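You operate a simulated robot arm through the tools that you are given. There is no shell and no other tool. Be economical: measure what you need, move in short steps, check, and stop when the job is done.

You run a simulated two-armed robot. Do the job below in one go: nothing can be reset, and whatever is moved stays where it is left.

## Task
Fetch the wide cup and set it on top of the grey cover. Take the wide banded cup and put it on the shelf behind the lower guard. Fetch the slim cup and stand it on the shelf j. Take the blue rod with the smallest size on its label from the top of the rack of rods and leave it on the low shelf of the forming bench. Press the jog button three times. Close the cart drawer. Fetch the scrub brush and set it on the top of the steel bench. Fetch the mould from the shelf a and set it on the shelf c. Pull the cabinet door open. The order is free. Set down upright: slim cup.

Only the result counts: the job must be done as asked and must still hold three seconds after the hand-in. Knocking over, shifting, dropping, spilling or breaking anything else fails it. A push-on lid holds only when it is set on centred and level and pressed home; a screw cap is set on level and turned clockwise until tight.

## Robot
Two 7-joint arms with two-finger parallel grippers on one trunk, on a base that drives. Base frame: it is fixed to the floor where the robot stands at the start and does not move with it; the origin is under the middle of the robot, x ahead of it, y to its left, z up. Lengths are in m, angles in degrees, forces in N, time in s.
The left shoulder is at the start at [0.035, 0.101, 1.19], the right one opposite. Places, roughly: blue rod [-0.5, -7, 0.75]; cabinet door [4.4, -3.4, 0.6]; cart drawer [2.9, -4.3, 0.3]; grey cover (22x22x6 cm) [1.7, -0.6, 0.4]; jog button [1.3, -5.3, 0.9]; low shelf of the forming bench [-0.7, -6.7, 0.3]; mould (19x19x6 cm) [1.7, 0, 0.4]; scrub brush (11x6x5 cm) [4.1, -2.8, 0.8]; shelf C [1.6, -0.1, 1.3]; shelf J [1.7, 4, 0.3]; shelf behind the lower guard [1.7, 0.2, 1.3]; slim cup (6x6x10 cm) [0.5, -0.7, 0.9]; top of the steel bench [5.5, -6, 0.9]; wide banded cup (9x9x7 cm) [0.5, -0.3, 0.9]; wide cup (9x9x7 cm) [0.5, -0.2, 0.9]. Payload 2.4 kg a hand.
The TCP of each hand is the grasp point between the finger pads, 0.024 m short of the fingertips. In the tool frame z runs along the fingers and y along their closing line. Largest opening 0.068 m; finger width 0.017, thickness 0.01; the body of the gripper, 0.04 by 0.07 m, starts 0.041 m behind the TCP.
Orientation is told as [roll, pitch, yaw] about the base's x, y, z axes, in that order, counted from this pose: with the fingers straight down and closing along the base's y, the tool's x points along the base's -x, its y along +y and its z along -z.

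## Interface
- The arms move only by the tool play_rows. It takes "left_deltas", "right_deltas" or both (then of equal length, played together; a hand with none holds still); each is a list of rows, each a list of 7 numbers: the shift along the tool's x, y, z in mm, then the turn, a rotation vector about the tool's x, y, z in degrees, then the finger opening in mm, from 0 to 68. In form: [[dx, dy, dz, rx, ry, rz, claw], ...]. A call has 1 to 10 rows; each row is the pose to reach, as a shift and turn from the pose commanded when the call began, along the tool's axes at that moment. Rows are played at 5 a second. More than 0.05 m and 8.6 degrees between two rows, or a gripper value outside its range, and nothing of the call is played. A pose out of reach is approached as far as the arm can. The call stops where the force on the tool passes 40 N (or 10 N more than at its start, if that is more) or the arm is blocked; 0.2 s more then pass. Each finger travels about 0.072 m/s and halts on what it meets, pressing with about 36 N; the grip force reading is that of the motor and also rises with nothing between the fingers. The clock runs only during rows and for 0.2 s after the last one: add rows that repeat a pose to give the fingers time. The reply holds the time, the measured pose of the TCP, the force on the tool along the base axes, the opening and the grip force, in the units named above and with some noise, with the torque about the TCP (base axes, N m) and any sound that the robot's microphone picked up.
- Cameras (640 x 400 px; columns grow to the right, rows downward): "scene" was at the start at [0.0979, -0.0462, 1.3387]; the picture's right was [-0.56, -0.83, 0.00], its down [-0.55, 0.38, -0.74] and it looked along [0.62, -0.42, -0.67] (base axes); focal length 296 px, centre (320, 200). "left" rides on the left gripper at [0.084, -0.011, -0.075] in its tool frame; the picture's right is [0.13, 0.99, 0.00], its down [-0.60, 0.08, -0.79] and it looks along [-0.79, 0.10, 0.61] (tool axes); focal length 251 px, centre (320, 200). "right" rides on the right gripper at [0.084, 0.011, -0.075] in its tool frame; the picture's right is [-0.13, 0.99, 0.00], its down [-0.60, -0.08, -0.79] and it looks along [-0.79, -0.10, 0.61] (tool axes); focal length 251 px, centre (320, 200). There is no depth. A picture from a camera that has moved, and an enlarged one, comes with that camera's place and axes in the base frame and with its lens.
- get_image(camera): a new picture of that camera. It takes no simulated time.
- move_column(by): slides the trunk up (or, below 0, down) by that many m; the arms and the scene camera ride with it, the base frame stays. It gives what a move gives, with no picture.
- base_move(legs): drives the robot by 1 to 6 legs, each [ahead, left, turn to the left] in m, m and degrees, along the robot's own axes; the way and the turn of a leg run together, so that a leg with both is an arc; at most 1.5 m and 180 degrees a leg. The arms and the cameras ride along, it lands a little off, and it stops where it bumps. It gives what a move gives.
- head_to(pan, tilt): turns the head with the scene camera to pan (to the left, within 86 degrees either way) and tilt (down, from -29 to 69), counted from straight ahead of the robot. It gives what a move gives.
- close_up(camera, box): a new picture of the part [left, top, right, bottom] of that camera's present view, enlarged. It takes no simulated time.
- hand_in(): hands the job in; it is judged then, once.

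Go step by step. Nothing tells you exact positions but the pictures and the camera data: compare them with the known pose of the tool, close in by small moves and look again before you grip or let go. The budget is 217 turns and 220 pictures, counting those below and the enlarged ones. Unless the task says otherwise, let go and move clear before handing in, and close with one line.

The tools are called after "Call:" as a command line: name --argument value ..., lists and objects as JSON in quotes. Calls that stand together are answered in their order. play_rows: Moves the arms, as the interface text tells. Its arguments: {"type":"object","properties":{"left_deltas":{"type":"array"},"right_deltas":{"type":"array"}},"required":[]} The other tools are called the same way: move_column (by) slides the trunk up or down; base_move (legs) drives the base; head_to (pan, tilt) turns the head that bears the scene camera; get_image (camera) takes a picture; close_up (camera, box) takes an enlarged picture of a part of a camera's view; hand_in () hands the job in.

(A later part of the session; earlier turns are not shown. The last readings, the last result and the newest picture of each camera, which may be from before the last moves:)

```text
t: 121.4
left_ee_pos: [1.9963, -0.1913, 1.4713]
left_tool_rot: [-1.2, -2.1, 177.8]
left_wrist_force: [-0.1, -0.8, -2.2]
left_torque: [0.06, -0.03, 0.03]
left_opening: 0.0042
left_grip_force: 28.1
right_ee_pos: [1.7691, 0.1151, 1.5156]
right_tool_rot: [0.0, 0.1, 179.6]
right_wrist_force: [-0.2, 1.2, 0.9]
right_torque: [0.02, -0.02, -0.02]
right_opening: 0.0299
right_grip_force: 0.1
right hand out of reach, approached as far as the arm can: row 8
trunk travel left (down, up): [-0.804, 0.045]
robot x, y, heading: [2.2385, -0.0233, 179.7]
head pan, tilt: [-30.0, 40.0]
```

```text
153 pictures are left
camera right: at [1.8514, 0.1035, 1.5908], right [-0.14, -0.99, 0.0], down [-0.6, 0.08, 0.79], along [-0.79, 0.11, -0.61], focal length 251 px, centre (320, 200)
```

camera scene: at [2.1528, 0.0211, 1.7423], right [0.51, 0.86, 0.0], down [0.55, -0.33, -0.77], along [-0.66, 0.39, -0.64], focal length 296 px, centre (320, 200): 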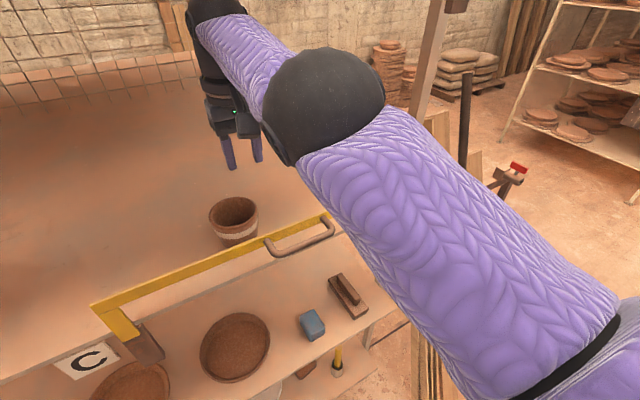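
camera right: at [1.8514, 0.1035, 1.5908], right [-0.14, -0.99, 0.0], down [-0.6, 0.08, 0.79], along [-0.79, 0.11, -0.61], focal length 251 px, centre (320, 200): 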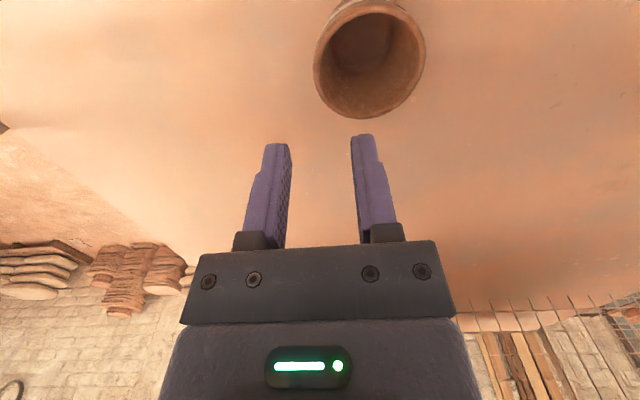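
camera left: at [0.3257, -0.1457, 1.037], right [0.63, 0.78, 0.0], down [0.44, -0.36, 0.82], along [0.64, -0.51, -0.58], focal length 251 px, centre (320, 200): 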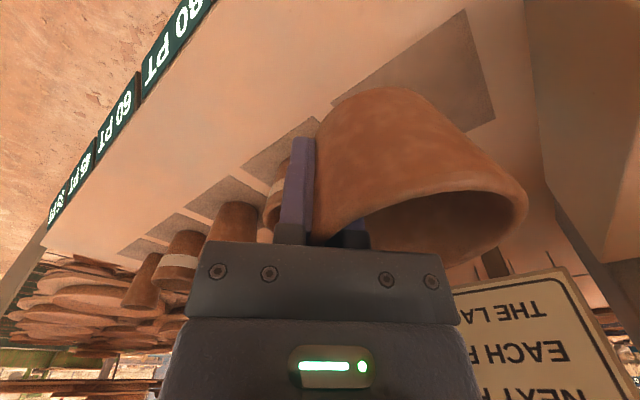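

The banded cup stands behind the guard. Now back off, retract the right arm, and go down to shelf A for the wide cup.

Call:
base_move --legs '[[-0.5, 0, 0]]'

Call:
play_rows --right_deltas '[[40, 0, 10, 0, 0, 0, 60], [80, 0, 20, 0, 0, 0, 60], [120, 0, 30, 0, 0, 0, 60], [160, -10, 40, 0, 0, 0, 60], [200, -30, 40, 0, 0, 0, 60], [220, -50, 40, 0, 0, 0, 60]]'

Call:
move_column --by -0.4

Call:
move_column --by -0.38

Call:
base_move --legs '[[0, 0.35, 0]]'

Call:
head_to --pan 0 --tilt 25

Call:
get_image --camera "scene"

```text
t: 124.4
left_ee_pos: [2.4946, -0.1951, 1.472]
left_tool_rot: [-1.3, -2.0, 178.0]
left_wrist_force: [0.6, -0.6, -1.6]
left_torque: [0.04, 0.01, 0.0]
left_opening: 0.0043
left_grip_force: 27.5
right_ee_pos: [2.2679, 0.1111, 1.5168]
right_tool_rot: [-0.1, 0.1, 179.8]
right_wrist_force: [-1.0, 0.7, -0.2]
right_torque: [0.0, 0.0, 0.02]
right_opening: 0.03
right_grip_force: 0.1
trunk travel left (down, up): [-0.804, 0.045]
robot x, y, heading: [2.7358, -0.0279, 179.8]
head pan, tilt: [-30.0, 40.0]
```

```text
t: 125.8
left_ee_pos: [2.496, -0.194, 1.472]
left_tool_rot: [-1.3, -2.1, 178.0]
left_wrist_force: [0.0, 0.1, -0.9]
left_torque: [0.01, 0.03, 0.0]
left_opening: 0.0042
left_grip_force: 27.7
right_ee_pos: [2.2657, 0.1688, 1.5132]
right_tool_rot: [0.0, 0.1, 179.9]
right_wrist_force: [-0.2, -0.3, -0.1]
right_torque: [0.0, 0.03, 0.02]
right_opening: 0.0601
right_grip_force: 0.0
right hand out of reach, approached as far as the arm can: row 1, 2, 3, 4, 5, 6
trunk travel left (down, up): [-0.804, 0.045]
robot x, y, heading: [2.7404, -0.0259, 179.7]
head pan, tilt: [-30.0, 40.0]
```

```text
t: 129.6
left_ee_pos: [2.496, -0.1941, 1.0729]
left_tool_rot: [-1.5, -2.1, 178.0]
left_wrist_force: [0.8, 0.5, -1.4]
left_torque: [0.04, 0.02, -0.04]
left_opening: 0.004
left_grip_force: 27.4
right_ee_pos: [2.2575, 0.1707, 1.0873]
right_tool_rot: [0.0, 3.4, 179.8]
right_wrist_force: [-0.8, 0.2, 0.6]
right_torque: [0.0, -0.01, -0.04]
right_opening: 0.0602
right_grip_force: 0.1
trunk travel left (down, up): [-0.404, 0.445]
robot x, y, heading: [2.7385, -0.0218, 179.8]
head pan, tilt: [-30.0, 40.0]
```

```text
t: 133.3
left_ee_pos: [2.4705, -0.1942, 0.643]
left_tool_rot: [-1.8, 12.4, 178.0]
left_wrist_force: [-0.4, 0.0, -1.3]
left_torque: [0.04, 0.01, 0.02]
left_opening: 0.0043
left_grip_force: 27.0
right_ee_pos: [2.236, 0.1712, 0.5747]
right_tool_rot: [-0.1, 20.7, 179.9]
right_wrist_force: [0.1, 0.7, -0.4]
right_torque: [0.0, -0.02, 0.01]
right_opening: 0.0601
right_grip_force: 0.1
trunk travel left (down, up): [-0.024, 0.825]
robot x, y, heading: [2.7394, -0.0253, 179.8]
head pan, tilt: [-30.0, 40.0]
```

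```text
t: 135.5
left_ee_pos: [2.4689, -0.5434, 0.643]
left_tool_rot: [-1.8, 12.3, 177.9]
left_wrist_force: [0.0, 0.4, -2.0]
left_torque: [0.05, 0.01, 0.0]
left_opening: 0.0045
left_grip_force: 27.6
right_ee_pos: [2.2351, -0.1786, 0.5737]
right_tool_rot: [-0.1, 20.6, 179.8]
right_wrist_force: [-0.1, 0.1, 0.0]
right_torque: [-0.03, -0.01, -0.02]
right_opening: 0.0601
right_grip_force: 0.1
trunk travel left (down, up): [-0.024, 0.825]
robot x, y, heading: [2.7354, -0.3773, 179.6]
head pan, tilt: [-30.0, 40.0]
```

```text
t: 136.5
left_ee_pos: [2.4689, -0.5435, 0.6436]
left_tool_rot: [-1.8, 12.3, 177.8]
left_wrist_force: [-0.3, 0.5, -2.2]
left_torque: [0.03, -0.02, 0.03]
left_opening: 0.0041
left_grip_force: 27.5
right_ee_pos: [2.235, -0.1779, 0.5753]
right_tool_rot: [-0.1, 20.6, 179.8]
right_wrist_force: [0.5, -0.1, 0.1]
right_torque: [0.0, -0.01, -0.01]
right_opening: 0.06
right_grip_force: 0.0
trunk travel left (down, up): [-0.024, 0.825]
robot x, y, heading: [2.7339, -0.3772, 179.6]
head pan, tilt: [0.0, 25.0]
```

```text
152 pictures are left
camera scene: at [2.5113, -0.3731, 0.9759], right [0.01, 1.0, 0.0], down [0.42, 0.0, -0.91], along [-0.91, 0.01, -0.42], focal length 296 px, centre (320, 200)
```

scene: 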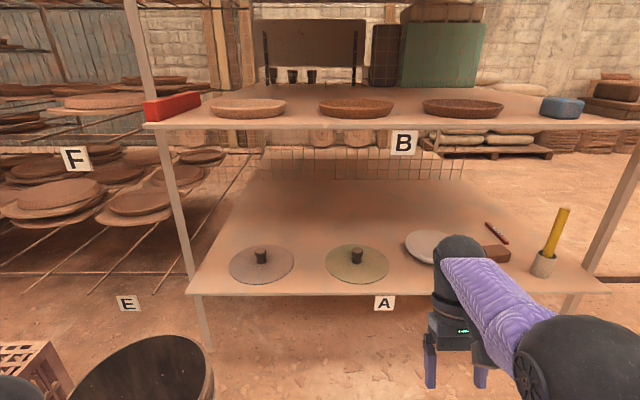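

Grey cover centre is near (1.67, -0.56) on shelf A (z≈0.35). There is a bucket by my left front; I'll check its place before driving in.

Call:
head_to --pan 30 --tilt 50

Call:
get_image --camera "scene"

Call:
get_image --camera "left"

```text
t: 137.4
left_ee_pos: [2.4696, -0.5454, 0.6434]
left_tool_rot: [-1.9, 12.3, 177.9]
left_wrist_force: [-0.6, 0.7, -1.4]
left_torque: [0.04, -0.02, 0.0]
left_opening: 0.0042
left_grip_force: 27.3
right_ee_pos: [2.2345, -0.1793, 0.5744]
right_tool_rot: [0.0, 20.7, 179.8]
right_wrist_force: [0.1, 0.5, -0.4]
right_torque: [-0.01, 0.02, -0.03]
right_opening: 0.06
right_grip_force: 0.1
trunk travel left (down, up): [-0.024, 0.825]
robot x, y, heading: [2.7342, -0.3767, 179.8]
head pan, tilt: [30.0, 50.0]
```

```text
151 pictures are left
camera scene: at [2.5364, -0.4118, 0.9385], right [-0.49, 0.87, 0.0], down [0.67, 0.38, -0.64], along [-0.56, -0.32, -0.77], focal length 296 px, centre (320, 200)
```

scene: 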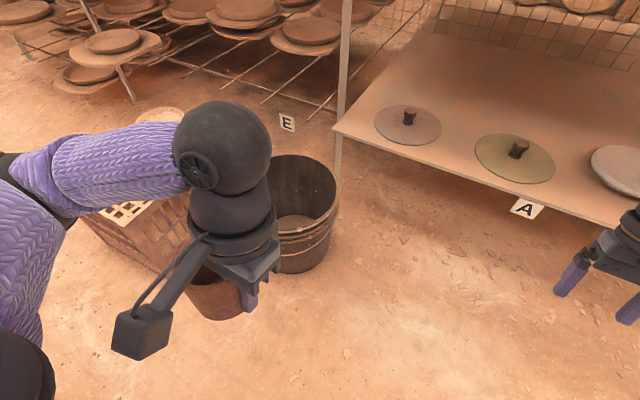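

```text
150 pictures are left
camera left: at [2.5362, -0.5377, 0.7358], right [0.1, -1.0, 0.0], down [-0.76, -0.08, 0.64], along [-0.64, -0.06, -0.77], focal length 251 px, centre (320, 200)
```

left: 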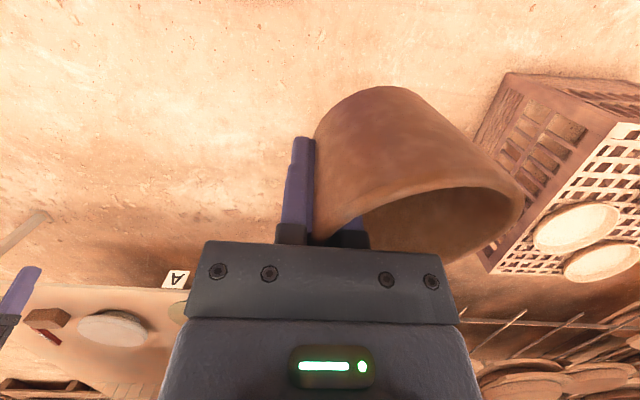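

The bucket is at y<−0.66, x 1.9–2.2. I'll keep the base at y≈−0.25, drive closer, and level the left hand.

Call:
base_move --legs '[[0, -0.12, 0], [0.4, 0, 0]]'

Call:
play_rows --left_deltas '[[0, 0, 0, 0, -6.2, 0, 0], [0, 0, 0, 0, -12.3, 0, 0], [0, 0, 0, 0, -12.3, 0, 0]]'

Call:
get_image --camera "scene"

Call:
get_image --camera "left"

```text
t: 140.8
left_ee_pos: [2.0696, -0.4196, 0.643]
left_tool_rot: [-1.8, 12.4, 177.8]
left_wrist_force: [-0.4, -0.5, -1.0]
left_torque: [0.03, -0.02, -0.04]
left_opening: 0.0044
left_grip_force: 27.8
right_ee_pos: [1.8354, -0.0528, 0.575]
right_tool_rot: [-0.1, 20.7, 179.7]
right_wrist_force: [-0.1, -0.8, -0.8]
right_torque: [0.01, 0.0, -0.03]
right_opening: 0.0598
right_grip_force: 0.0
trunk travel left (down, up): [-0.024, 0.825]
robot x, y, heading: [2.3376, -0.2529, 179.5]
head pan, tilt: [30.0, 50.0]
```

```text
t: 141.6
left_ee_pos: [2.0349, -0.4228, 0.6441]
left_tool_rot: [-1.8, 0.1, 178.2]
left_wrist_force: [0.2, 0.0, -1.3]
left_torque: [0.05, -0.03, 0.0]
left_opening: 0.0044
left_grip_force: 27.9
left hand out of reach, approached as far as the arm can: row 1, 2, 3
right_ee_pos: [1.8356, -0.0542, 0.5739]
right_tool_rot: [0.0, 20.7, 179.7]
right_wrist_force: [0.4, -0.4, -0.5]
right_torque: [0.02, 0.03, 0.0]
right_opening: 0.06
right_grip_force: 0.0
trunk travel left (down, up): [-0.024, 0.825]
robot x, y, heading: [2.3359, -0.2543, 179.5]
head pan, tilt: [30.0, 50.0]
```

```text
149 pictures are left
camera scene: at [2.1375, -0.287, 0.9385], right [-0.49, 0.87, 0.0], down [0.67, 0.38, -0.64], along [-0.56, -0.32, -0.77], focal length 296 px, centre (320, 200)
```

scene: 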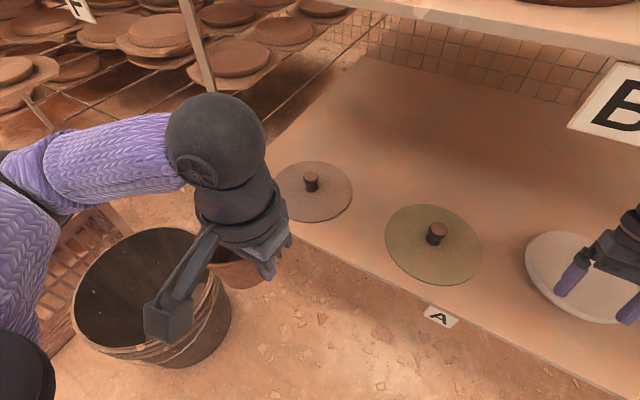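

```text
148 pictures are left
camera left: at [2.1205, -0.4157, 0.7205], right [0.1, -0.99, -0.03], down [-0.61, -0.08, 0.79], along [-0.79, -0.06, -0.61], focal length 251 px, centre (320, 200)
```

left: 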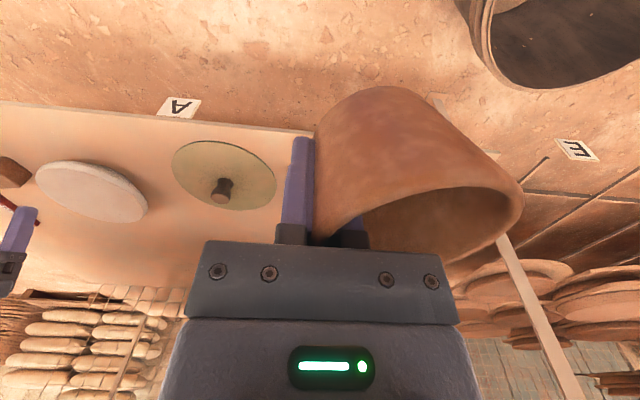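

I'll retract the right arm first, level it too.

Call:
play_rows --right_deltas '[[32, -5, 0, 0, -4, 0, 30], [64, -10, 0, 0, -8, 0, 30], [96, -15, 0, 0, -12, 0, 30], [128, -20, 0, 0, -16, 0, 30], [160, -25, 0, 0, -20.7, 0, 30]]'

Call:
base_move --legs '[[0.13, 0, 0]]'

Call:
get_image --camera "scene"

```text
t: 142.8
left_ee_pos: [2.037, -0.4208, 0.6443]
left_tool_rot: [-1.8, 0.0, 178.2]
left_wrist_force: [0.0, -0.3, -1.3]
left_torque: [0.06, 0.01, -0.04]
left_opening: 0.0041
left_grip_force: 27.4
right_ee_pos: [1.7831, 0.0062, 0.6164]
right_tool_rot: [0.0, 0.8, 179.7]
right_wrist_force: [-0.5, -0.5, 0.6]
right_torque: [-0.01, -0.03, 0.07]
right_opening: 0.0298
right_grip_force: 0.1
right hand out of reach, approached as far as the arm can: row 1, 2, 3, 4, 5
trunk travel left (down, up): [-0.024, 0.825]
robot x, y, heading: [2.3361, -0.2475, 179.5]
head pan, tilt: [30.0, 50.0]
```

```text
t: 144.1
left_ee_pos: [1.9071, -0.4198, 0.642]
left_tool_rot: [-1.6, 0.1, 178.2]
left_wrist_force: [-0.2, 0.4, -1.6]
left_torque: [0.03, -0.01, 0.04]
left_opening: 0.0043
left_grip_force: 28.1
right_ee_pos: [1.6601, 0.0075, 0.5954]
right_tool_rot: [0.1, 3.1, 179.8]
right_wrist_force: [0.1, 0.3, 0.5]
right_torque: [-0.01, 0.0, 0.01]
right_opening: 0.0297
right_grip_force: 0.1
trunk travel left (down, up): [-0.024, 0.825]
robot x, y, heading: [2.206, -0.2492, 180.0]
head pan, tilt: [30.0, 50.0]
```

```text
147 pictures are left
camera scene: at [2.0082, -0.2833, 0.9365], right [-0.49, 0.87, 0.0], down [0.67, 0.38, -0.64], along [-0.56, -0.32, -0.76], focal length 296 px, centre (320, 200)
```

scene: 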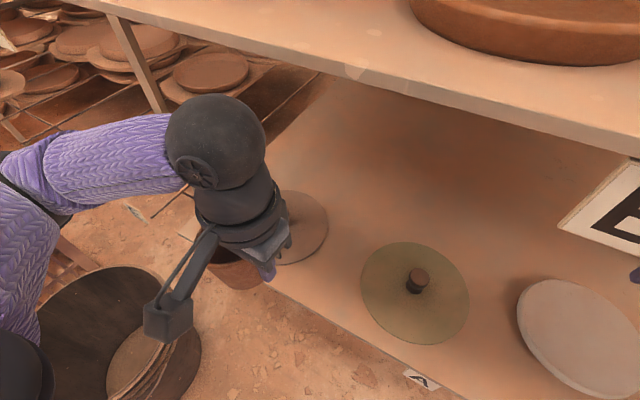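

The right arm is stuck stretched out. I'll back away before fixing it.

Call:
base_move --legs '[[-0.45, 0, 0]]'

Call:
head_to --pan -20 --tilt 50

Call:
get_image --camera "scene"

Call:
play_rows --right_deltas '[[20, 0, 20, 0, 0, 0, 30], [50, 0, 30, 0, 0, 0, 30], [80, 0, 30, 0, 0, 0, 30]]'

Call:
get_image --camera "scene"

```text
t: 146.8
left_ee_pos: [2.3555, -0.4243, 0.6443]
left_tool_rot: [-1.8, 0.0, 178.2]
left_wrist_force: [0.4, 0.1, -0.8]
left_torque: [0.06, 0.0, -0.02]
left_opening: 0.0042
left_grip_force: 26.9
right_ee_pos: [2.1102, 0.0021, 0.5998]
right_tool_rot: [-0.2, 2.9, 179.8]
right_wrist_force: [0.1, 0.1, -0.1]
right_torque: [0.01, -0.01, -0.02]
right_opening: 0.0302
right_grip_force: 0.0
trunk travel left (down, up): [-0.024, 0.825]
robot x, y, heading: [2.6569, -0.2541, 179.3]
head pan, tilt: [30.0, 50.0]
```

```text
t: 148.0
left_ee_pos: [2.3566, -0.4242, 0.6447]
left_tool_rot: [-1.9, -0.1, 178.2]
left_wrist_force: [-0.3, 0.3, -1.0]
left_torque: [0.02, -0.01, 0.01]
left_opening: 0.0042
left_grip_force: 27.2
right_ee_pos: [2.1097, 0.0023, 0.6009]
right_tool_rot: [-0.2, 3.0, 179.8]
right_wrist_force: [-0.2, 0.3, -0.1]
right_torque: [-0.02, 0.01, -0.03]
right_opening: 0.0299
right_grip_force: 0.0
trunk travel left (down, up): [-0.024, 0.825]
robot x, y, heading: [2.6553, -0.2527, 179.8]
head pan, tilt: [-20.0, 50.0]
```

```text
146 pictures are left
camera scene: at [2.4527, -0.2247, 0.9385], right [0.35, 0.94, 0.0], down [0.72, -0.27, -0.64], along [-0.6, 0.22, -0.77], focal length 296 px, centre (320, 200)
```

scene: 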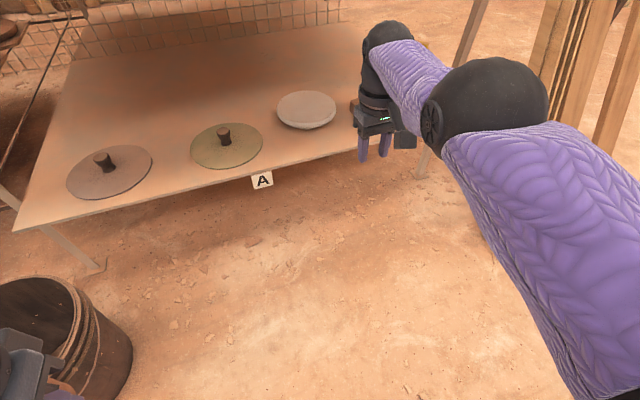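

```text
t: 148.8
left_ee_pos: [2.3564, -0.4234, 0.6439]
left_tool_rot: [-1.8, 0.0, 178.2]
left_wrist_force: [-0.2, -0.2, -1.1]
left_torque: [0.01, -0.02, 0.0]
left_opening: 0.0042
left_grip_force: 27.4
right_ee_pos: [2.1176, 0.0177, 0.5632]
right_tool_rot: [-0.1, 3.1, 179.8]
right_wrist_force: [-0.2, 0.3, -0.1]
right_torque: [0.0, 0.03, -0.03]
right_opening: 0.03
right_grip_force: 0.1
right hand out of reach, approached as far as the arm can: row 1, 2, 3
trunk travel left (down, up): [-0.024, 0.825]
robot x, y, heading: [2.6596, -0.2535, 179.6]
head pan, tilt: [-20.0, 50.0]
```

```text
145 pictures are left
camera scene: at [2.4527, -0.2247, 0.9385], right [0.35, 0.94, 0.0], down [0.72, -0.27, -0.64], along [-0.6, 0.22, -0.77], focal length 296 px, centre (320, 200)
```

scene: 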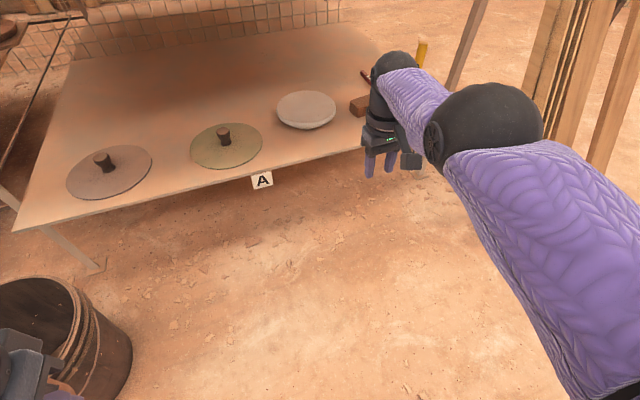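

The wrist limit seems to want the elbow low. I'll raise the right hand relative to the shoulder, then retract.

Call:
play_rows --right_deltas '[[0, 0, -40, 0, 0, 0, 30], [0, 0, -80, 0, 0, 0, 30], [0, 0, -120, 0, 0, 0, 30], [0, 0, -160, 0, 0, 0, 30], [0, 0, -200, 0, 0, 0, 30], [30, -20, -200, 0, 0, 0, 30], [60, -40, -200, 0, 0, 0, 30], [100, -40, -200, 0, 0, 0, 30]]'

Call:
get_image --camera "scene"

```text
t: 150.0
left_ee_pos: [2.3565, -0.4231, 0.6444]
left_tool_rot: [-1.8, 0.2, 178.1]
left_wrist_force: [0.8, 1.0, -2.6]
left_torque: [0.0, 0.0, -0.02]
left_opening: 0.0042
left_grip_force: 27.8
right_ee_pos: [2.123, 0.0211, 0.7555]
right_tool_rot: [-0.4, 2.1, 179.3]
right_wrist_force: [-17.8, 4.4, -19.6]
right_torque: [0.13, 0.49, 0.01]
right_opening: 0.0302
right_grip_force: 0.0
right hand out of reach, approached as far as the arm can: row 4, 5
trunk travel left (down, up): [-0.024, 0.825]
robot x, y, heading: [2.6561, -0.2529, 179.5]
head pan, tilt: [-20.0, 50.0]
stopped in row 6 (right hand): the force on the tool passed its limit at 110 N (the readings are from after the stop); the commanded pose is now the measured one
```

```text
144 pictures are left
camera scene: at [2.4526, -0.2248, 0.9384], right [0.35, 0.94, 0.0], down [0.72, -0.27, -0.64], along [-0.6, 0.22, -0.77], focal length 296 px, centre (320, 200)
```

scene: 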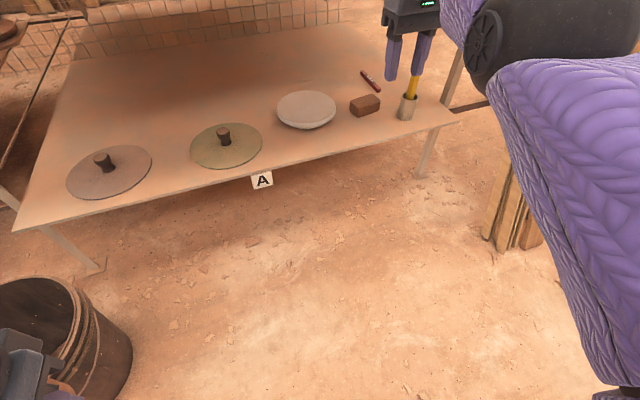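

I'll free the wrist by yawing the right hand (camera away from the forearm), then retract it.

Call:
play_rows --right_deltas '[[-5, 0, 5, 0, 0, 8, 30], [-5, 0, 10, 0, 0, 16, 30], [-5, 0, 10, 0, 0, 24, 30], [-5, 0, 10, 0, 0, 32, 30], [-5, 0, 10, 0, 0, 40, 30], [0, 0, 10, 0, 0, 48, 30], [20, 0, 10, 0, 0, 56, 30], [50, 0, 10, 0, 0, 64, 30], [80, 0, 10, 0, 0, 64, 30], [110, 0, 10, 0, 0, 64, 30]]'

Call:
get_image --camera "scene"

```text
t: 150.6
left_ee_pos: [2.3563, -0.424, 0.6435]
left_tool_rot: [-1.8, 0.0, 178.1]
left_wrist_force: [0.3, -0.1, -0.6]
left_torque: [0.07, -0.02, -0.02]
left_opening: 0.0044
left_grip_force: 27.8
right_ee_pos: [2.12, 0.0208, 0.7479]
right_tool_rot: [-0.9, 1.4, 168.4]
right_wrist_force: [-1.8, 0.9, -2.6]
right_torque: [0.01, 0.04, 0.05]
right_opening: 0.03
right_grip_force: 0.1
right hand out of reach, approached as far as the arm can: row 1
trunk travel left (down, up): [-0.024, 0.825]
robot x, y, heading: [2.6555, -0.2539, 179.7]
head pan, tilt: [-20.0, 50.0]
stopped in row 2 (right hand): the force on the tool passed its limit at 84 N (the readings are from after the stop); the commanded pose is now the measured one
```

```text
143 pictures are left
camera scene: at [2.4528, -0.2247, 0.9385], right [0.35, 0.94, 0.0], down [0.72, -0.27, -0.64], along [-0.6, 0.22, -0.77], focal length 296 px, centre (320, 200)
```

scene: 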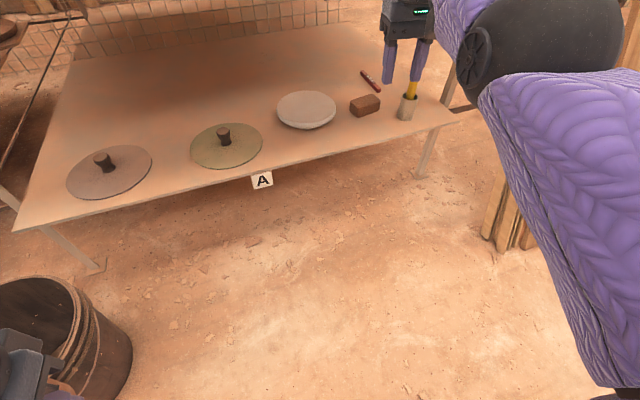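

Call:
head_to --pan -45 --tilt 25

Call:
get_image --camera "scene"

Call:
get_image --camera "right"

```text
t: 151.5
left_ee_pos: [2.3561, -0.4234, 0.6443]
left_tool_rot: [-1.7, 0.0, 178.3]
left_wrist_force: [0.4, -0.2, -1.6]
left_torque: [0.05, 0.02, -0.02]
left_opening: 0.0044
left_grip_force: 27.7
right_ee_pos: [2.1196, 0.0206, 0.7474]
right_tool_rot: [-0.9, 1.4, 168.5]
right_wrist_force: [-2.9, 0.9, -2.7]
right_torque: [-0.05, 0.03, 0.04]
right_opening: 0.0301
right_grip_force: 0.0
trunk travel left (down, up): [-0.024, 0.825]
robot x, y, heading: [2.6549, -0.2569, 179.8]
head pan, tilt: [-45.0, 25.0]
```

```text
142 pictures are left
camera scene: at [2.4601, -0.186, 0.9759], right [0.71, 0.7, 0.0], down [0.3, -0.3, -0.91], along [-0.64, 0.64, -0.42], focal length 296 px, centre (320, 200)
```

scene: 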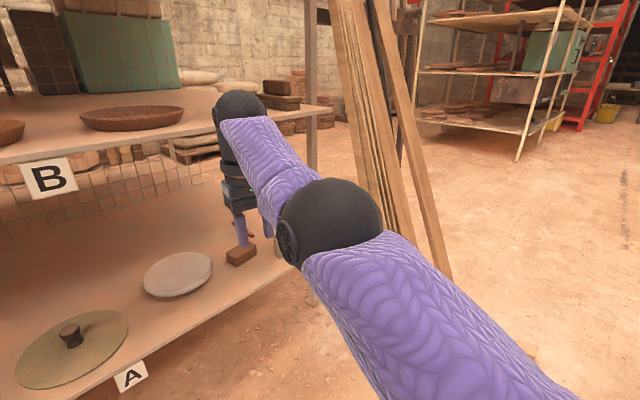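

```text
141 pictures are left
camera right: at [2.1969, -0.0083, 0.8239], right [-0.32, -0.95, -0.02], down [-0.6, 0.19, 0.78], along [-0.73, 0.26, -0.63], focal length 251 px, centre (320, 200)
```

right: 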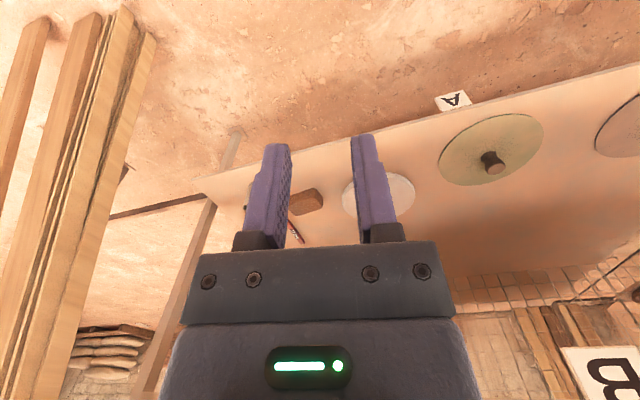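

Call:
play_rows --right_deltas '[[0, 0, 0, 0, 0, 6, 30], [0, 0, 0, 0, 0, 12, 30], [0, 0, 0, 0, 0, 18, 30], [0, 0, 0, 0, 0, 26, 30], [0, 0, 0, 0, 0, 34, 30]]'

Call:
close_up --camera "scene" --box '[180, 60, 420, 280]'

```text
t: 152.7
left_ee_pos: [2.3568, -0.4239, 0.6429]
left_tool_rot: [-1.9, 0.1, 178.3]
left_wrist_force: [0.0, -0.1, -1.3]
left_torque: [0.02, 0.02, 0.03]
left_opening: 0.0041
left_grip_force: 27.8
right_ee_pos: [2.1193, 0.0208, 0.748]
right_tool_rot: [-1.5, 0.7, 134.3]
right_wrist_force: [0.2, -0.3, 0.0]
right_torque: [0.0, -0.03, -0.01]
right_opening: 0.03
right_grip_force: 0.0
trunk travel left (down, up): [-0.024, 0.825]
robot x, y, heading: [2.6573, -0.2522, 179.5]
head pan, tilt: [-45.0, 25.0]
```

```text
1.82 times, centred on (300, 170) of scene
camera zoom: at [2.4601, -0.1859, 0.976], right [0.71, 0.7, 0.0], down [0.3, -0.3, -0.91], along [-0.64, 0.65, -0.42], focal length 538 px, centre (356, 254)
```

zoom: 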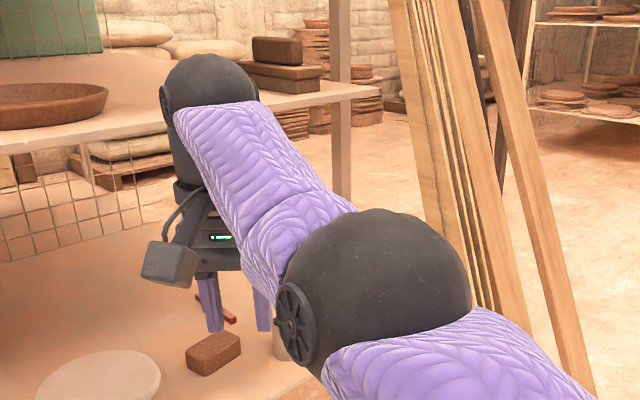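

Freed. Now retract.

Call:
play_rows --right_deltas '[[35, -12, 0, 0, 0, 0, 30], [70, -24, 0, 0, 0, 0, 30], [105, -36, 0, 0, 0, 0, 30], [140, -48, 0, 0, 0, 0, 30], [175, -60, 0, 0, 0, 0, 30], [211, -73, 0, 0, 0, 0, 30]]'

Call:
get_image --camera "scene"

```text
t: 154.1
left_ee_pos: [2.3562, -0.4243, 0.645]
left_tool_rot: [-1.8, 0.0, 178.3]
left_wrist_force: [0.0, -0.3, -1.5]
left_torque: [0.01, -0.02, 0.0]
left_opening: 0.0044
left_grip_force: 27.7
right_ee_pos: [2.1275, -0.0638, 0.8059]
right_tool_rot: [-1.5, 0.8, 134.4]
right_wrist_force: [0.7, -0.6, 0.7]
right_torque: [-0.01, -0.01, 0.01]
right_opening: 0.03
right_grip_force: 0.0
right hand out of reach, approached as far as the arm can: row 1, 2, 3, 4, 5, 6
trunk travel left (down, up): [-0.024, 0.825]
robot x, y, heading: [2.6608, -0.2548, 179.6]
head pan, tilt: [-45.0, 25.0]
```

```text
139 pictures are left
camera scene: at [2.4601, -0.1858, 0.976], right [0.71, 0.7, 0.0], down [0.3, -0.3, -0.91], along [-0.64, 0.65, -0.42], focal length 296 px, centre (320, 200)
```

scene: 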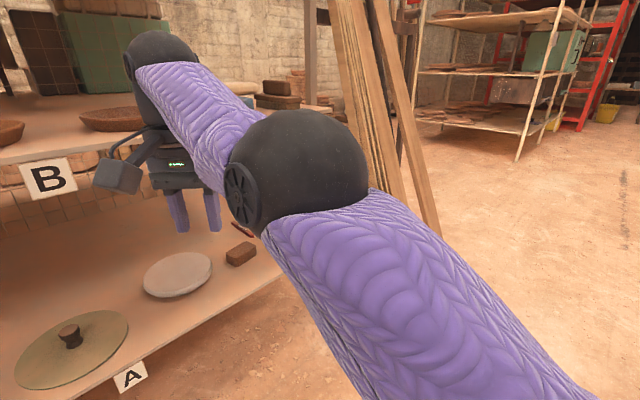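

The elbow seems jammed at straight. I'll overextend forward, then retract to choose the other elbow branch.

Call:
play_rows --right_deltas '[[-20, 20, 30, 0, 0, 0, 30], [-45, 45, 60, 0, 0, 0, 30], [-70, 70, 60, 0, 0, 0, 30], [-90, 90, 60, 0, 0, 0, 30], [-90, 90, 60, 0, 0, 0, 30], [-60, 60, 60, 0, 0, 0, 30], [-30, 30, 60, 0, 0, 0, 30], [0, 0, 60, 0, 0, 0, 30], [30, -30, 60, 0, 0, 0, 30], [60, -60, 60, 0, 0, 0, 30]]'

Call:
get_image --camera "scene"

```text
t: 156.3
left_ee_pos: [2.3551, -0.425, 0.6436]
left_tool_rot: [-1.8, 0.1, 178.2]
left_wrist_force: [-0.6, 1.1, -1.5]
left_torque: [0.05, -0.02, -0.04]
left_opening: 0.0041
left_grip_force: 27.4
right_ee_pos: [2.1178, -0.0573, 0.7777]
right_tool_rot: [-1.6, 0.8, 134.5]
right_wrist_force: [-0.2, -0.1, -0.7]
right_torque: [0.0, -0.01, 0.04]
right_opening: 0.0301
right_grip_force: 0.1
right hand out of reach, approached as far as the arm can: row 1, 2, 3, 4, 5, 6, 7, 8, 9, 10
trunk travel left (down, up): [-0.024, 0.825]
robot x, y, heading: [2.6595, -0.2526, 179.6]
head pan, tilt: [-45.0, 25.0]
```

```text
138 pictures are left
camera scene: at [2.4596, -0.186, 0.9759], right [0.71, 0.7, 0.0], down [0.3, -0.3, -0.91], along [-0.64, 0.65, -0.42], focal length 296 px, centre (320, 200)
```

scene: 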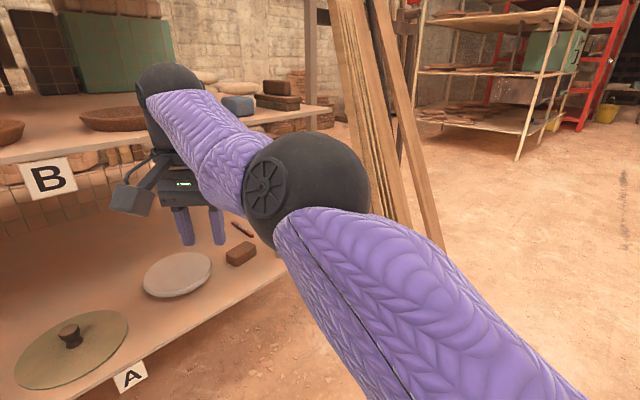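

I'll let the right wrist relax by tipping the fingers forward, which should release the wrist limit.

Call:
play_rows --right_deltas '[[-22, 0, -2, 0, -8, 0, 30], [-44, 0, -6, 0, -16, 0, 30], [-65, 0, -14, 0, -24, 0, 30], [-85, 0, -24, 0, -32, 0, 30], [-103, 0, -37, 0, -40, 0, 30], [-119, 0, -53, 0, -48, 0, 30], [-133, 0, -70, 0, -56, 0, 30], [-144, 0, -90, 0, -64, 0, 30]]'

Call:
get_image --camera "scene"

```text
t: 158.1
left_ee_pos: [2.3567, -0.4236, 0.6437]
left_tool_rot: [-1.8, -0.1, 178.2]
left_wrist_force: [0.5, -0.1, -1.5]
left_torque: [0.04, -0.03, -0.03]
left_opening: 0.0038
left_grip_force: 28.0
right_ee_pos: [2.0101, 0.0462, 0.8682]
right_tool_rot: [-3.4, -63.3, 137.6]
right_wrist_force: [0.9, -0.7, -0.7]
right_torque: [0.03, -0.02, 0.04]
right_opening: 0.0302
right_grip_force: 0.0
right hand out of reach, approached as far as the arm can: row 5, 6, 7, 8
trunk travel left (down, up): [-0.024, 0.825]
robot x, y, heading: [2.6605, -0.2522, 179.5]
head pan, tilt: [-45.0, 25.0]
```

```text
137 pictures are left
camera scene: at [2.4601, -0.186, 0.976], right [0.71, 0.7, 0.0], down [0.3, -0.3, -0.91], along [-0.64, 0.65, -0.42], focal length 296 px, centre (320, 200)
```

scene: 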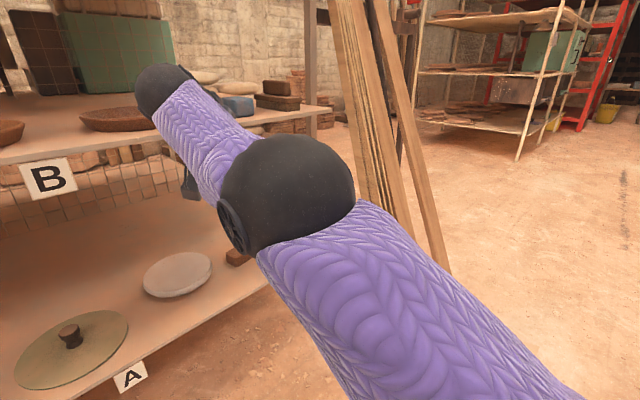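

Call:
play_rows --right_deltas '[[14, -24, -29, 0, 0, 0, 30], [29, -48, -58, 0, 0, 0, 30], [43, -72, -86, 0, 0, 0, 30], [58, -96, -115, 0, 0, 0, 30], [72, -120, -144, 0, 0, 0, 30]]'

Call:
get_image --camera "scene"

```text
t: 159.3
left_ee_pos: [2.3563, -0.4233, 0.6442]
left_tool_rot: [-1.7, 0.1, 178.2]
left_wrist_force: [-0.6, 0.2, -0.6]
left_torque: [0.05, 0.02, 0.0]
left_opening: 0.0042
left_grip_force: 27.3
right_ee_pos: [2.0407, 0.0187, 0.9439]
right_tool_rot: [-3.4, -63.2, 137.6]
right_wrist_force: [-0.3, 0.3, 0.9]
right_torque: [0.02, 0.03, 0.01]
right_opening: 0.03
right_grip_force: 0.1
right hand out of reach, approached as far as the arm can: row 1, 2, 3, 4, 5
trunk travel left (down, up): [-0.024, 0.825]
robot x, y, heading: [2.6582, -0.2539, 179.6]
head pan, tilt: [-45.0, 25.0]
```

```text
136 pictures are left
camera scene: at [2.46, -0.1859, 0.9759], right [0.71, 0.7, 0.0], down [0.3, -0.3, -0.91], along [-0.64, 0.65, -0.42], focal length 296 px, centre (320, 200)
```

scene: 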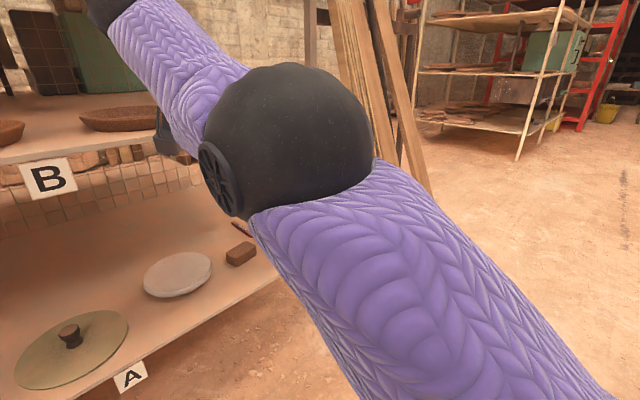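

The arm slides on a constant radius; the elbow is up. I'll try moving the hand down and back so it can flex that way.

Call:
play_rows --right_deltas '[[39, -7, 4, 0, 3.3, 0, 30], [78, -13, 9, 0, 6.6, 0, 30], [117, -20, 13, 0, 9.9, 0, 30], [156, -27, 17, 0, 13.2, 0, 30], [195, -33, 21, 0, 16.5, 0, 30], [233, -40, 26, 0, 19.8, 0, 30], [272, -47, 30, 0, 23.1, 0, 30], [311, -54, 34, 0, 26.4, 0, 30], [350, -60, 39, 0, 29.7, 0, 30], [389, -67, 43, 0, 33, 0, 30]]'

Call:
get_image --camera "scene"

```text
t: 161.5
left_ee_pos: [2.3565, -0.4246, 0.6446]
left_tool_rot: [-1.7, 0.0, 178.2]
left_wrist_force: [-0.9, -0.3, -1.1]
left_torque: [0.07, 0.0, 0.01]
left_opening: 0.0041
left_grip_force: 28.2
right_ee_pos: [2.0465, -0.0249, 0.548]
right_tool_rot: [-1.8, -30.4, 135.4]
right_wrist_force: [0.2, -0.7, 0.0]
right_torque: [0.04, -0.01, -0.03]
right_opening: 0.03
right_grip_force: 0.1
right hand out of reach, approached as far as the arm can: row 1, 2, 3, 4, 5, 6, 7, 8, 9, 10
trunk travel left (down, up): [-0.024, 0.825]
robot x, y, heading: [2.6595, -0.2502, 179.6]
head pan, tilt: [-45.0, 25.0]
```

```text
135 pictures are left
camera scene: at [2.4602, -0.186, 0.976], right [0.71, 0.7, 0.0], down [0.3, -0.3, -0.91], along [-0.64, 0.65, -0.42], focal length 296 px, centre (320, 200)
```

scene: 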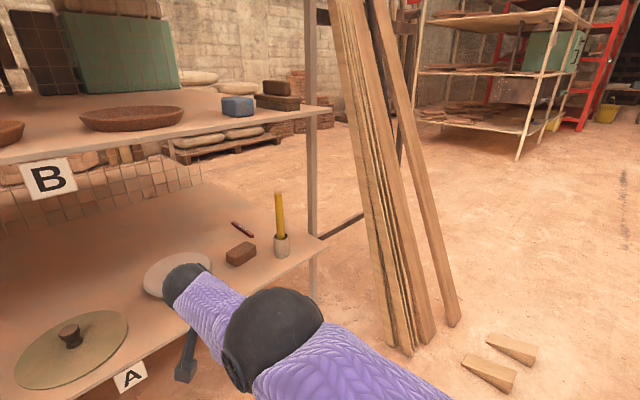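

Call:
play_rows --right_deltas '[[32, 7, -19, 0, 0, 0, 30], [65, 15, -37, 0, 0, 0, 30], [97, 22, -56, 0, 0, 0, 30], [129, 29, -74, 0, 0, 0, 30], [161, 36, -93, 0, 0, 0, 30], [194, 44, -111, 0, 0, 0, 30], [226, 51, -130, 0, 0, 0, 30]]'

Call:
get_image --camera "scene"

```text
t: 163.1
left_ee_pos: [2.3565, -0.4242, 0.6438]
left_tool_rot: [-1.8, -0.1, 178.3]
left_wrist_force: [0.1, 0.3, -0.8]
left_torque: [0.04, 0.03, 0.01]
left_opening: 0.0044
left_grip_force: 27.1
right_ee_pos: [2.1022, -0.2202, 0.5132]
right_tool_rot: [-1.2, -29.0, 134.6]
right_wrist_force: [-1.0, 1.6, 0.2]
right_torque: [-0.04, -0.08, 0.02]
right_opening: 0.0302
right_grip_force: 0.0
right hand out of reach, approached as far as the arm can: row 1, 2, 3, 4, 5, 6, 7
trunk travel left (down, up): [-0.024, 0.825]
robot x, y, heading: [2.6584, -0.2519, 179.6]
head pan, tilt: [-45.0, 25.0]
```

```text
134 pictures are left
camera scene: at [2.4602, -0.186, 0.976], right [0.71, 0.7, 0.0], down [0.3, -0.3, -0.91], along [-0.64, 0.65, -0.42], focal length 296 px, centre (320, 200)
```

scene: 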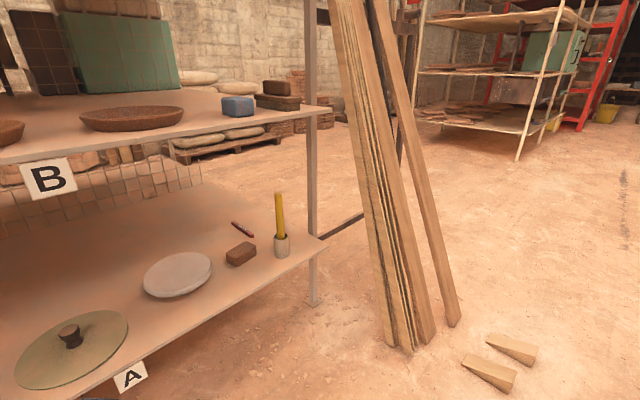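

Call:
head_to --pan 0 --tilt 55

Call:
get_image --camera "scene"

```text
t: 164.2
left_ee_pos: [2.3571, -0.425, 0.6426]
left_tool_rot: [-1.9, 0.0, 178.1]
left_wrist_force: [0.1, 0.5, -2.0]
left_torque: [0.02, 0.0, -0.01]
left_opening: 0.0043
left_grip_force: 27.8
right_ee_pos: [2.1033, -0.2187, 0.5125]
right_tool_rot: [-1.1, -28.7, 134.3]
right_wrist_force: [-0.1, 0.2, 0.1]
right_torque: [-0.01, -0.02, 0.0]
right_opening: 0.0301
right_grip_force: 0.1
trunk travel left (down, up): [-0.024, 0.825]
robot x, y, heading: [2.6595, -0.2535, 179.7]
head pan, tilt: [0.0, 55.0]
```

```text
133 pictures are left
camera scene: at [2.4527, -0.2511, 0.932], right [0.01, 1.0, 0.0], down [0.82, -0.01, -0.57], along [-0.57, 0.0, -0.82], focal length 296 px, centre (320, 200)
```

scene: 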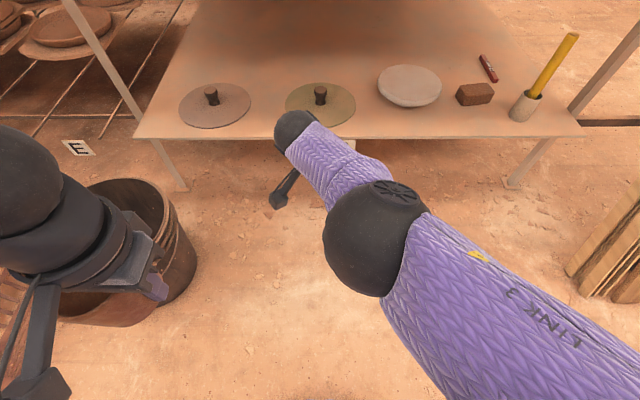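

The elbow is now lateral and low — the natural side. Try retracting to the right.

Call:
play_rows --right_deltas '[[6, -36, -3, 0, 0, 0, 30], [12, -71, -6, 0, 0, 0, 30], [18, -107, -10, 0, 0, 0, 30], [24, -142, -13, 0, 0, 0, 30]]'

Call:
get_image --camera "scene"

```text
t: 165.2
left_ee_pos: [2.3563, -0.4248, 0.6446]
left_tool_rot: [-1.7, 0.0, 178.2]
left_wrist_force: [-0.6, 0.3, -1.2]
left_torque: [0.06, -0.02, -0.01]
left_opening: 0.0042
left_grip_force: 27.6
right_ee_pos: [2.1114, -0.1889, 0.4648]
right_tool_rot: [-1.8, -30.3, 135.5]
right_wrist_force: [0.0, -1.1, -0.9]
right_torque: [-0.02, 0.0, -0.03]
right_opening: 0.0302
right_grip_force: 0.1
right hand out of reach, approached as far as the arm can: row 1, 2, 3, 4
trunk travel left (down, up): [-0.024, 0.825]
robot x, y, heading: [2.6535, -0.2532, 179.4]
head pan, tilt: [0.0, 55.0]
```

```text
132 pictures are left
camera scene: at [2.4528, -0.2512, 0.932], right [0.01, 1.0, 0.0], down [0.82, -0.01, -0.57], along [-0.57, 0.0, -0.82], focal length 296 px, centre (320, 200)
```

scene: 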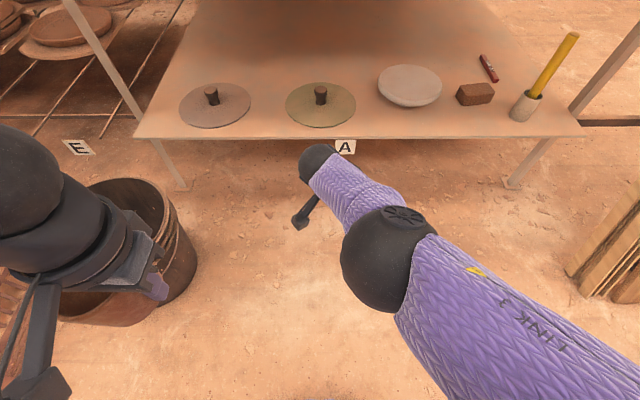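

I suspect the right elbow went past straight. I'll stretch the arm out forward-right with the tool in line, then swing it the other way to re-flex the elbow.

Call:
base_move --legs '[[-0.2, 0, 0]]'

Call:
play_rows --right_deltas '[[-36, -22, -6, 0, -4, 0, 30], [-73, -45, -13, 0, -8, 0, 30], [-109, -67, -19, 0, -12, 0, 30], [-145, -90, -26, 0, -16, 0, 30], [-181, -112, -32, 0, -20, 0, 30], [-218, -135, -39, 0, -24, 0, 30], [-254, -157, -45, 0, -28, 0, 30]]'

Call:
play_rows --right_deltas '[[-35, -22, 11, 0, -4, 0, 30], [-70, -45, 22, 0, -8, 0, 30], [-105, -67, 33, 0, -12, 0, 30], [-141, -90, 45, 0, -16, 0, 30], [-176, -112, 56, 0, -20, 0, 30], [-211, -135, 67, 0, -24, 0, 30], [-246, -157, 78, 0, -28, 0, 30]]'

Call:
head_to --pan -45 --tilt 25

Call:
get_image --camera "scene"

```text
t: 166.8
left_ee_pos: [2.5562, -0.4263, 0.6435]
left_tool_rot: [-1.8, 0.1, 178.1]
left_wrist_force: [0.7, 0.1, -1.6]
left_torque: [0.06, -0.03, 0.02]
left_opening: 0.0043
left_grip_force: 28.0
right_ee_pos: [2.3123, -0.1889, 0.4637]
right_tool_rot: [-1.7, -30.4, 135.3]
right_wrist_force: [-0.7, 0.6, 0.4]
right_torque: [0.02, 0.01, -0.03]
right_opening: 0.03
right_grip_force: 0.0
trunk travel left (down, up): [-0.024, 0.825]
robot x, y, heading: [2.8563, -0.2543, 179.6]
head pan, tilt: [0.0, 55.0]
```

```text
t: 168.4
left_ee_pos: [2.5567, -0.4266, 0.6432]
left_tool_rot: [-1.7, 0.1, 178.3]
left_wrist_force: [0.2, 0.1, -0.4]
left_torque: [0.05, 0.04, 0.02]
left_opening: 0.0043
left_grip_force: 27.3
right_ee_pos: [2.2068, 0.0667, 0.618]
right_tool_rot: [-3.2, -58.4, 137.1]
right_wrist_force: [0.2, -0.5, -0.5]
right_torque: [-0.01, -0.02, 0.01]
right_opening: 0.03
right_grip_force: 0.1
right hand out of reach, approached as far as the arm can: row 1, 2, 3, 4, 5, 6, 7
trunk travel left (down, up): [-0.024, 0.825]
robot x, y, heading: [2.8573, -0.2583, 179.4]
head pan, tilt: [0.0, 55.0]
```

```text
t: 170.0
left_ee_pos: [2.5567, -0.4271, 0.6435]
left_tool_rot: [-1.9, 0.1, 178.3]
left_wrist_force: [-0.3, -0.6, -0.9]
left_torque: [0.07, -0.04, 0.03]
left_opening: 0.0044
left_grip_force: 28.0
right_ee_pos: [2.2344, 0.2542, 0.7975]
right_tool_rot: [-24.2, -86.0, 158.6]
right_wrist_force: [0.1, -0.2, -0.2]
right_torque: [0.02, -0.02, 0.0]
right_opening: 0.0299
right_grip_force: 0.0
right hand out of reach, approached as far as the arm can: row 2, 3, 4, 5, 6, 7
trunk travel left (down, up): [-0.024, 0.825]
robot x, y, heading: [2.856, -0.2571, 179.6]
head pan, tilt: [0.0, 55.0]
```

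```text
t: 171.1
left_ee_pos: [2.5562, -0.426, 0.6438]
left_tool_rot: [-1.7, 0.0, 178.1]
left_wrist_force: [-0.3, -1.1, -1.0]
left_torque: [0.04, 0.0, 0.03]
left_opening: 0.0041
left_grip_force: 27.4
right_ee_pos: [2.2348, 0.2542, 0.7975]
right_tool_rot: [-23.0, -86.0, 157.4]
right_wrist_force: [0.3, -0.4, 0.2]
right_torque: [0.01, -0.01, -0.01]
right_opening: 0.0298
right_grip_force: 0.0
trunk travel left (down, up): [-0.024, 0.825]
robot x, y, heading: [2.8582, -0.2551, 179.7]
head pan, tilt: [-45.0, 25.0]
```

```text
131 pictures are left
camera scene: at [2.6607, -0.1873, 0.9759], right [0.71, 0.7, 0.0], down [0.3, -0.3, -0.91], along [-0.64, 0.64, -0.42], focal length 296 px, centre (320, 200)
```

scene: 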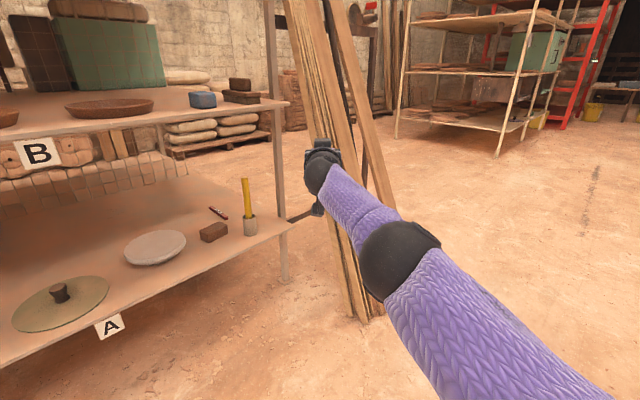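

Now the arm is stretched. Swing the hand inward (medially) while drawing back.

Call:
play_rows --right_deltas '[[0, 35, -15, 0, 0, 0, 30], [0, 65, -50, 0, 0, 0, 30], [0, 90, -90, 0, 0, 0, 30], [0, 100, -130, 0, 0, 0, 30], [0, 100, -170, 0, 0, 0, 30]]'

Call:
get_image --camera "scene"

```text
t: 172.3
left_ee_pos: [2.557, -0.4258, 0.6426]
left_tool_rot: [-1.9, 0.0, 178.3]
left_wrist_force: [-0.3, -0.8, -1.7]
left_torque: [0.05, 0.0, -0.02]
left_opening: 0.0044
left_grip_force: 27.3
right_ee_pos: [2.2839, 0.063, 0.8042]
right_tool_rot: [-23.0, -85.9, 157.4]
right_wrist_force: [0.0, 0.3, 0.3]
right_torque: [-0.03, 0.02, -0.02]
right_opening: 0.0299
right_grip_force: 0.0
trunk travel left (down, up): [-0.024, 0.825]
robot x, y, heading: [2.8575, -0.2544, 179.5]
head pan, tilt: [-45.0, 25.0]
```

```text
130 pictures are left
camera scene: at [2.6607, -0.1872, 0.976], right [0.71, 0.7, 0.0], down [0.3, -0.3, -0.91], along [-0.64, 0.64, -0.42], focal length 296 px, centre (320, 200)
```

scene: 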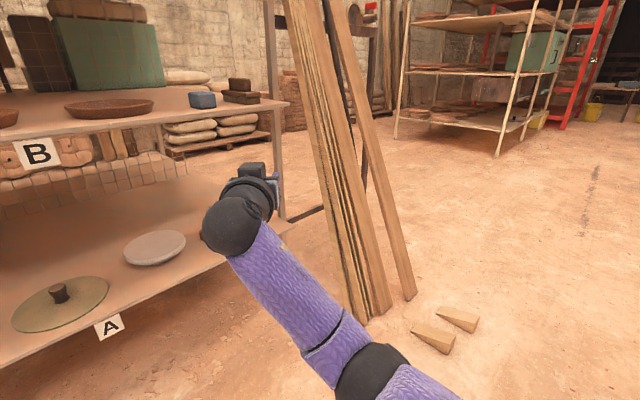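

The elbow is properly bent again. Now bring the right hand to a neutral tool-down pose.

Call:
play_rows --right_deltas '[[12, -7, -16, 0, 8.5, 0, 30], [25, -15, -33, 0, 17, 0, 30], [37, -22, -49, 0, 25.5, 0, 30], [50, -30, -65, 0, 34, 0, 30], [62, -37, -82, 0, 42.5, 0, 30], [75, -44, -98, 0, 51, 0, 30], [87, -52, -114, 0, 59.5, 0, 30], [99, -59, -130, 0, 68, 0, 30], [112, -67, -147, 0, 76.5, 0, 30], [124, -74, -163, 0, 85, 0, 30]]'

Call:
get_image --camera "scene"

```text
t: 173.7
left_ee_pos: [2.557, -0.4254, 0.6441]
left_tool_rot: [-1.7, 0.2, 178.2]
left_wrist_force: [0.8, 0.3, -2.0]
left_torque: [0.05, -0.03, 0.0]
left_opening: 0.0042
left_grip_force: 27.9
right_ee_pos: [2.3779, 0.0264, 0.7431]
right_tool_rot: [-0.8, -40.1, 134.2]
right_wrist_force: [-12.0, 23.5, -2.5]
right_torque: [0.33, 0.29, 0.94]
right_opening: 0.0297
right_grip_force: 0.0
trunk travel left (down, up): [-0.024, 0.825]
robot x, y, heading: [2.8586, -0.2581, 179.3]
head pan, tilt: [-45.0, 25.0]
stopped in row 6 (right hand): the force on the tool passed its limit at 119 N (the readings are from after the stop); the commanded pose is now the measured one
```

```text
129 pictures are left
camera scene: at [2.6607, -0.1873, 0.976], right [0.71, 0.7, 0.0], down [0.3, -0.3, -0.91], along [-0.64, 0.64, -0.42], focal length 296 px, centre (320, 200)
```

scene: 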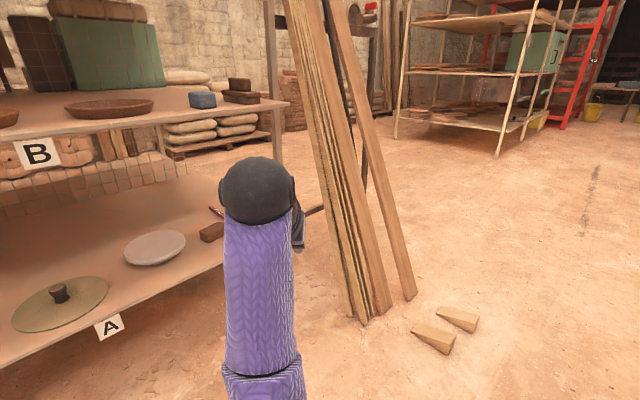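

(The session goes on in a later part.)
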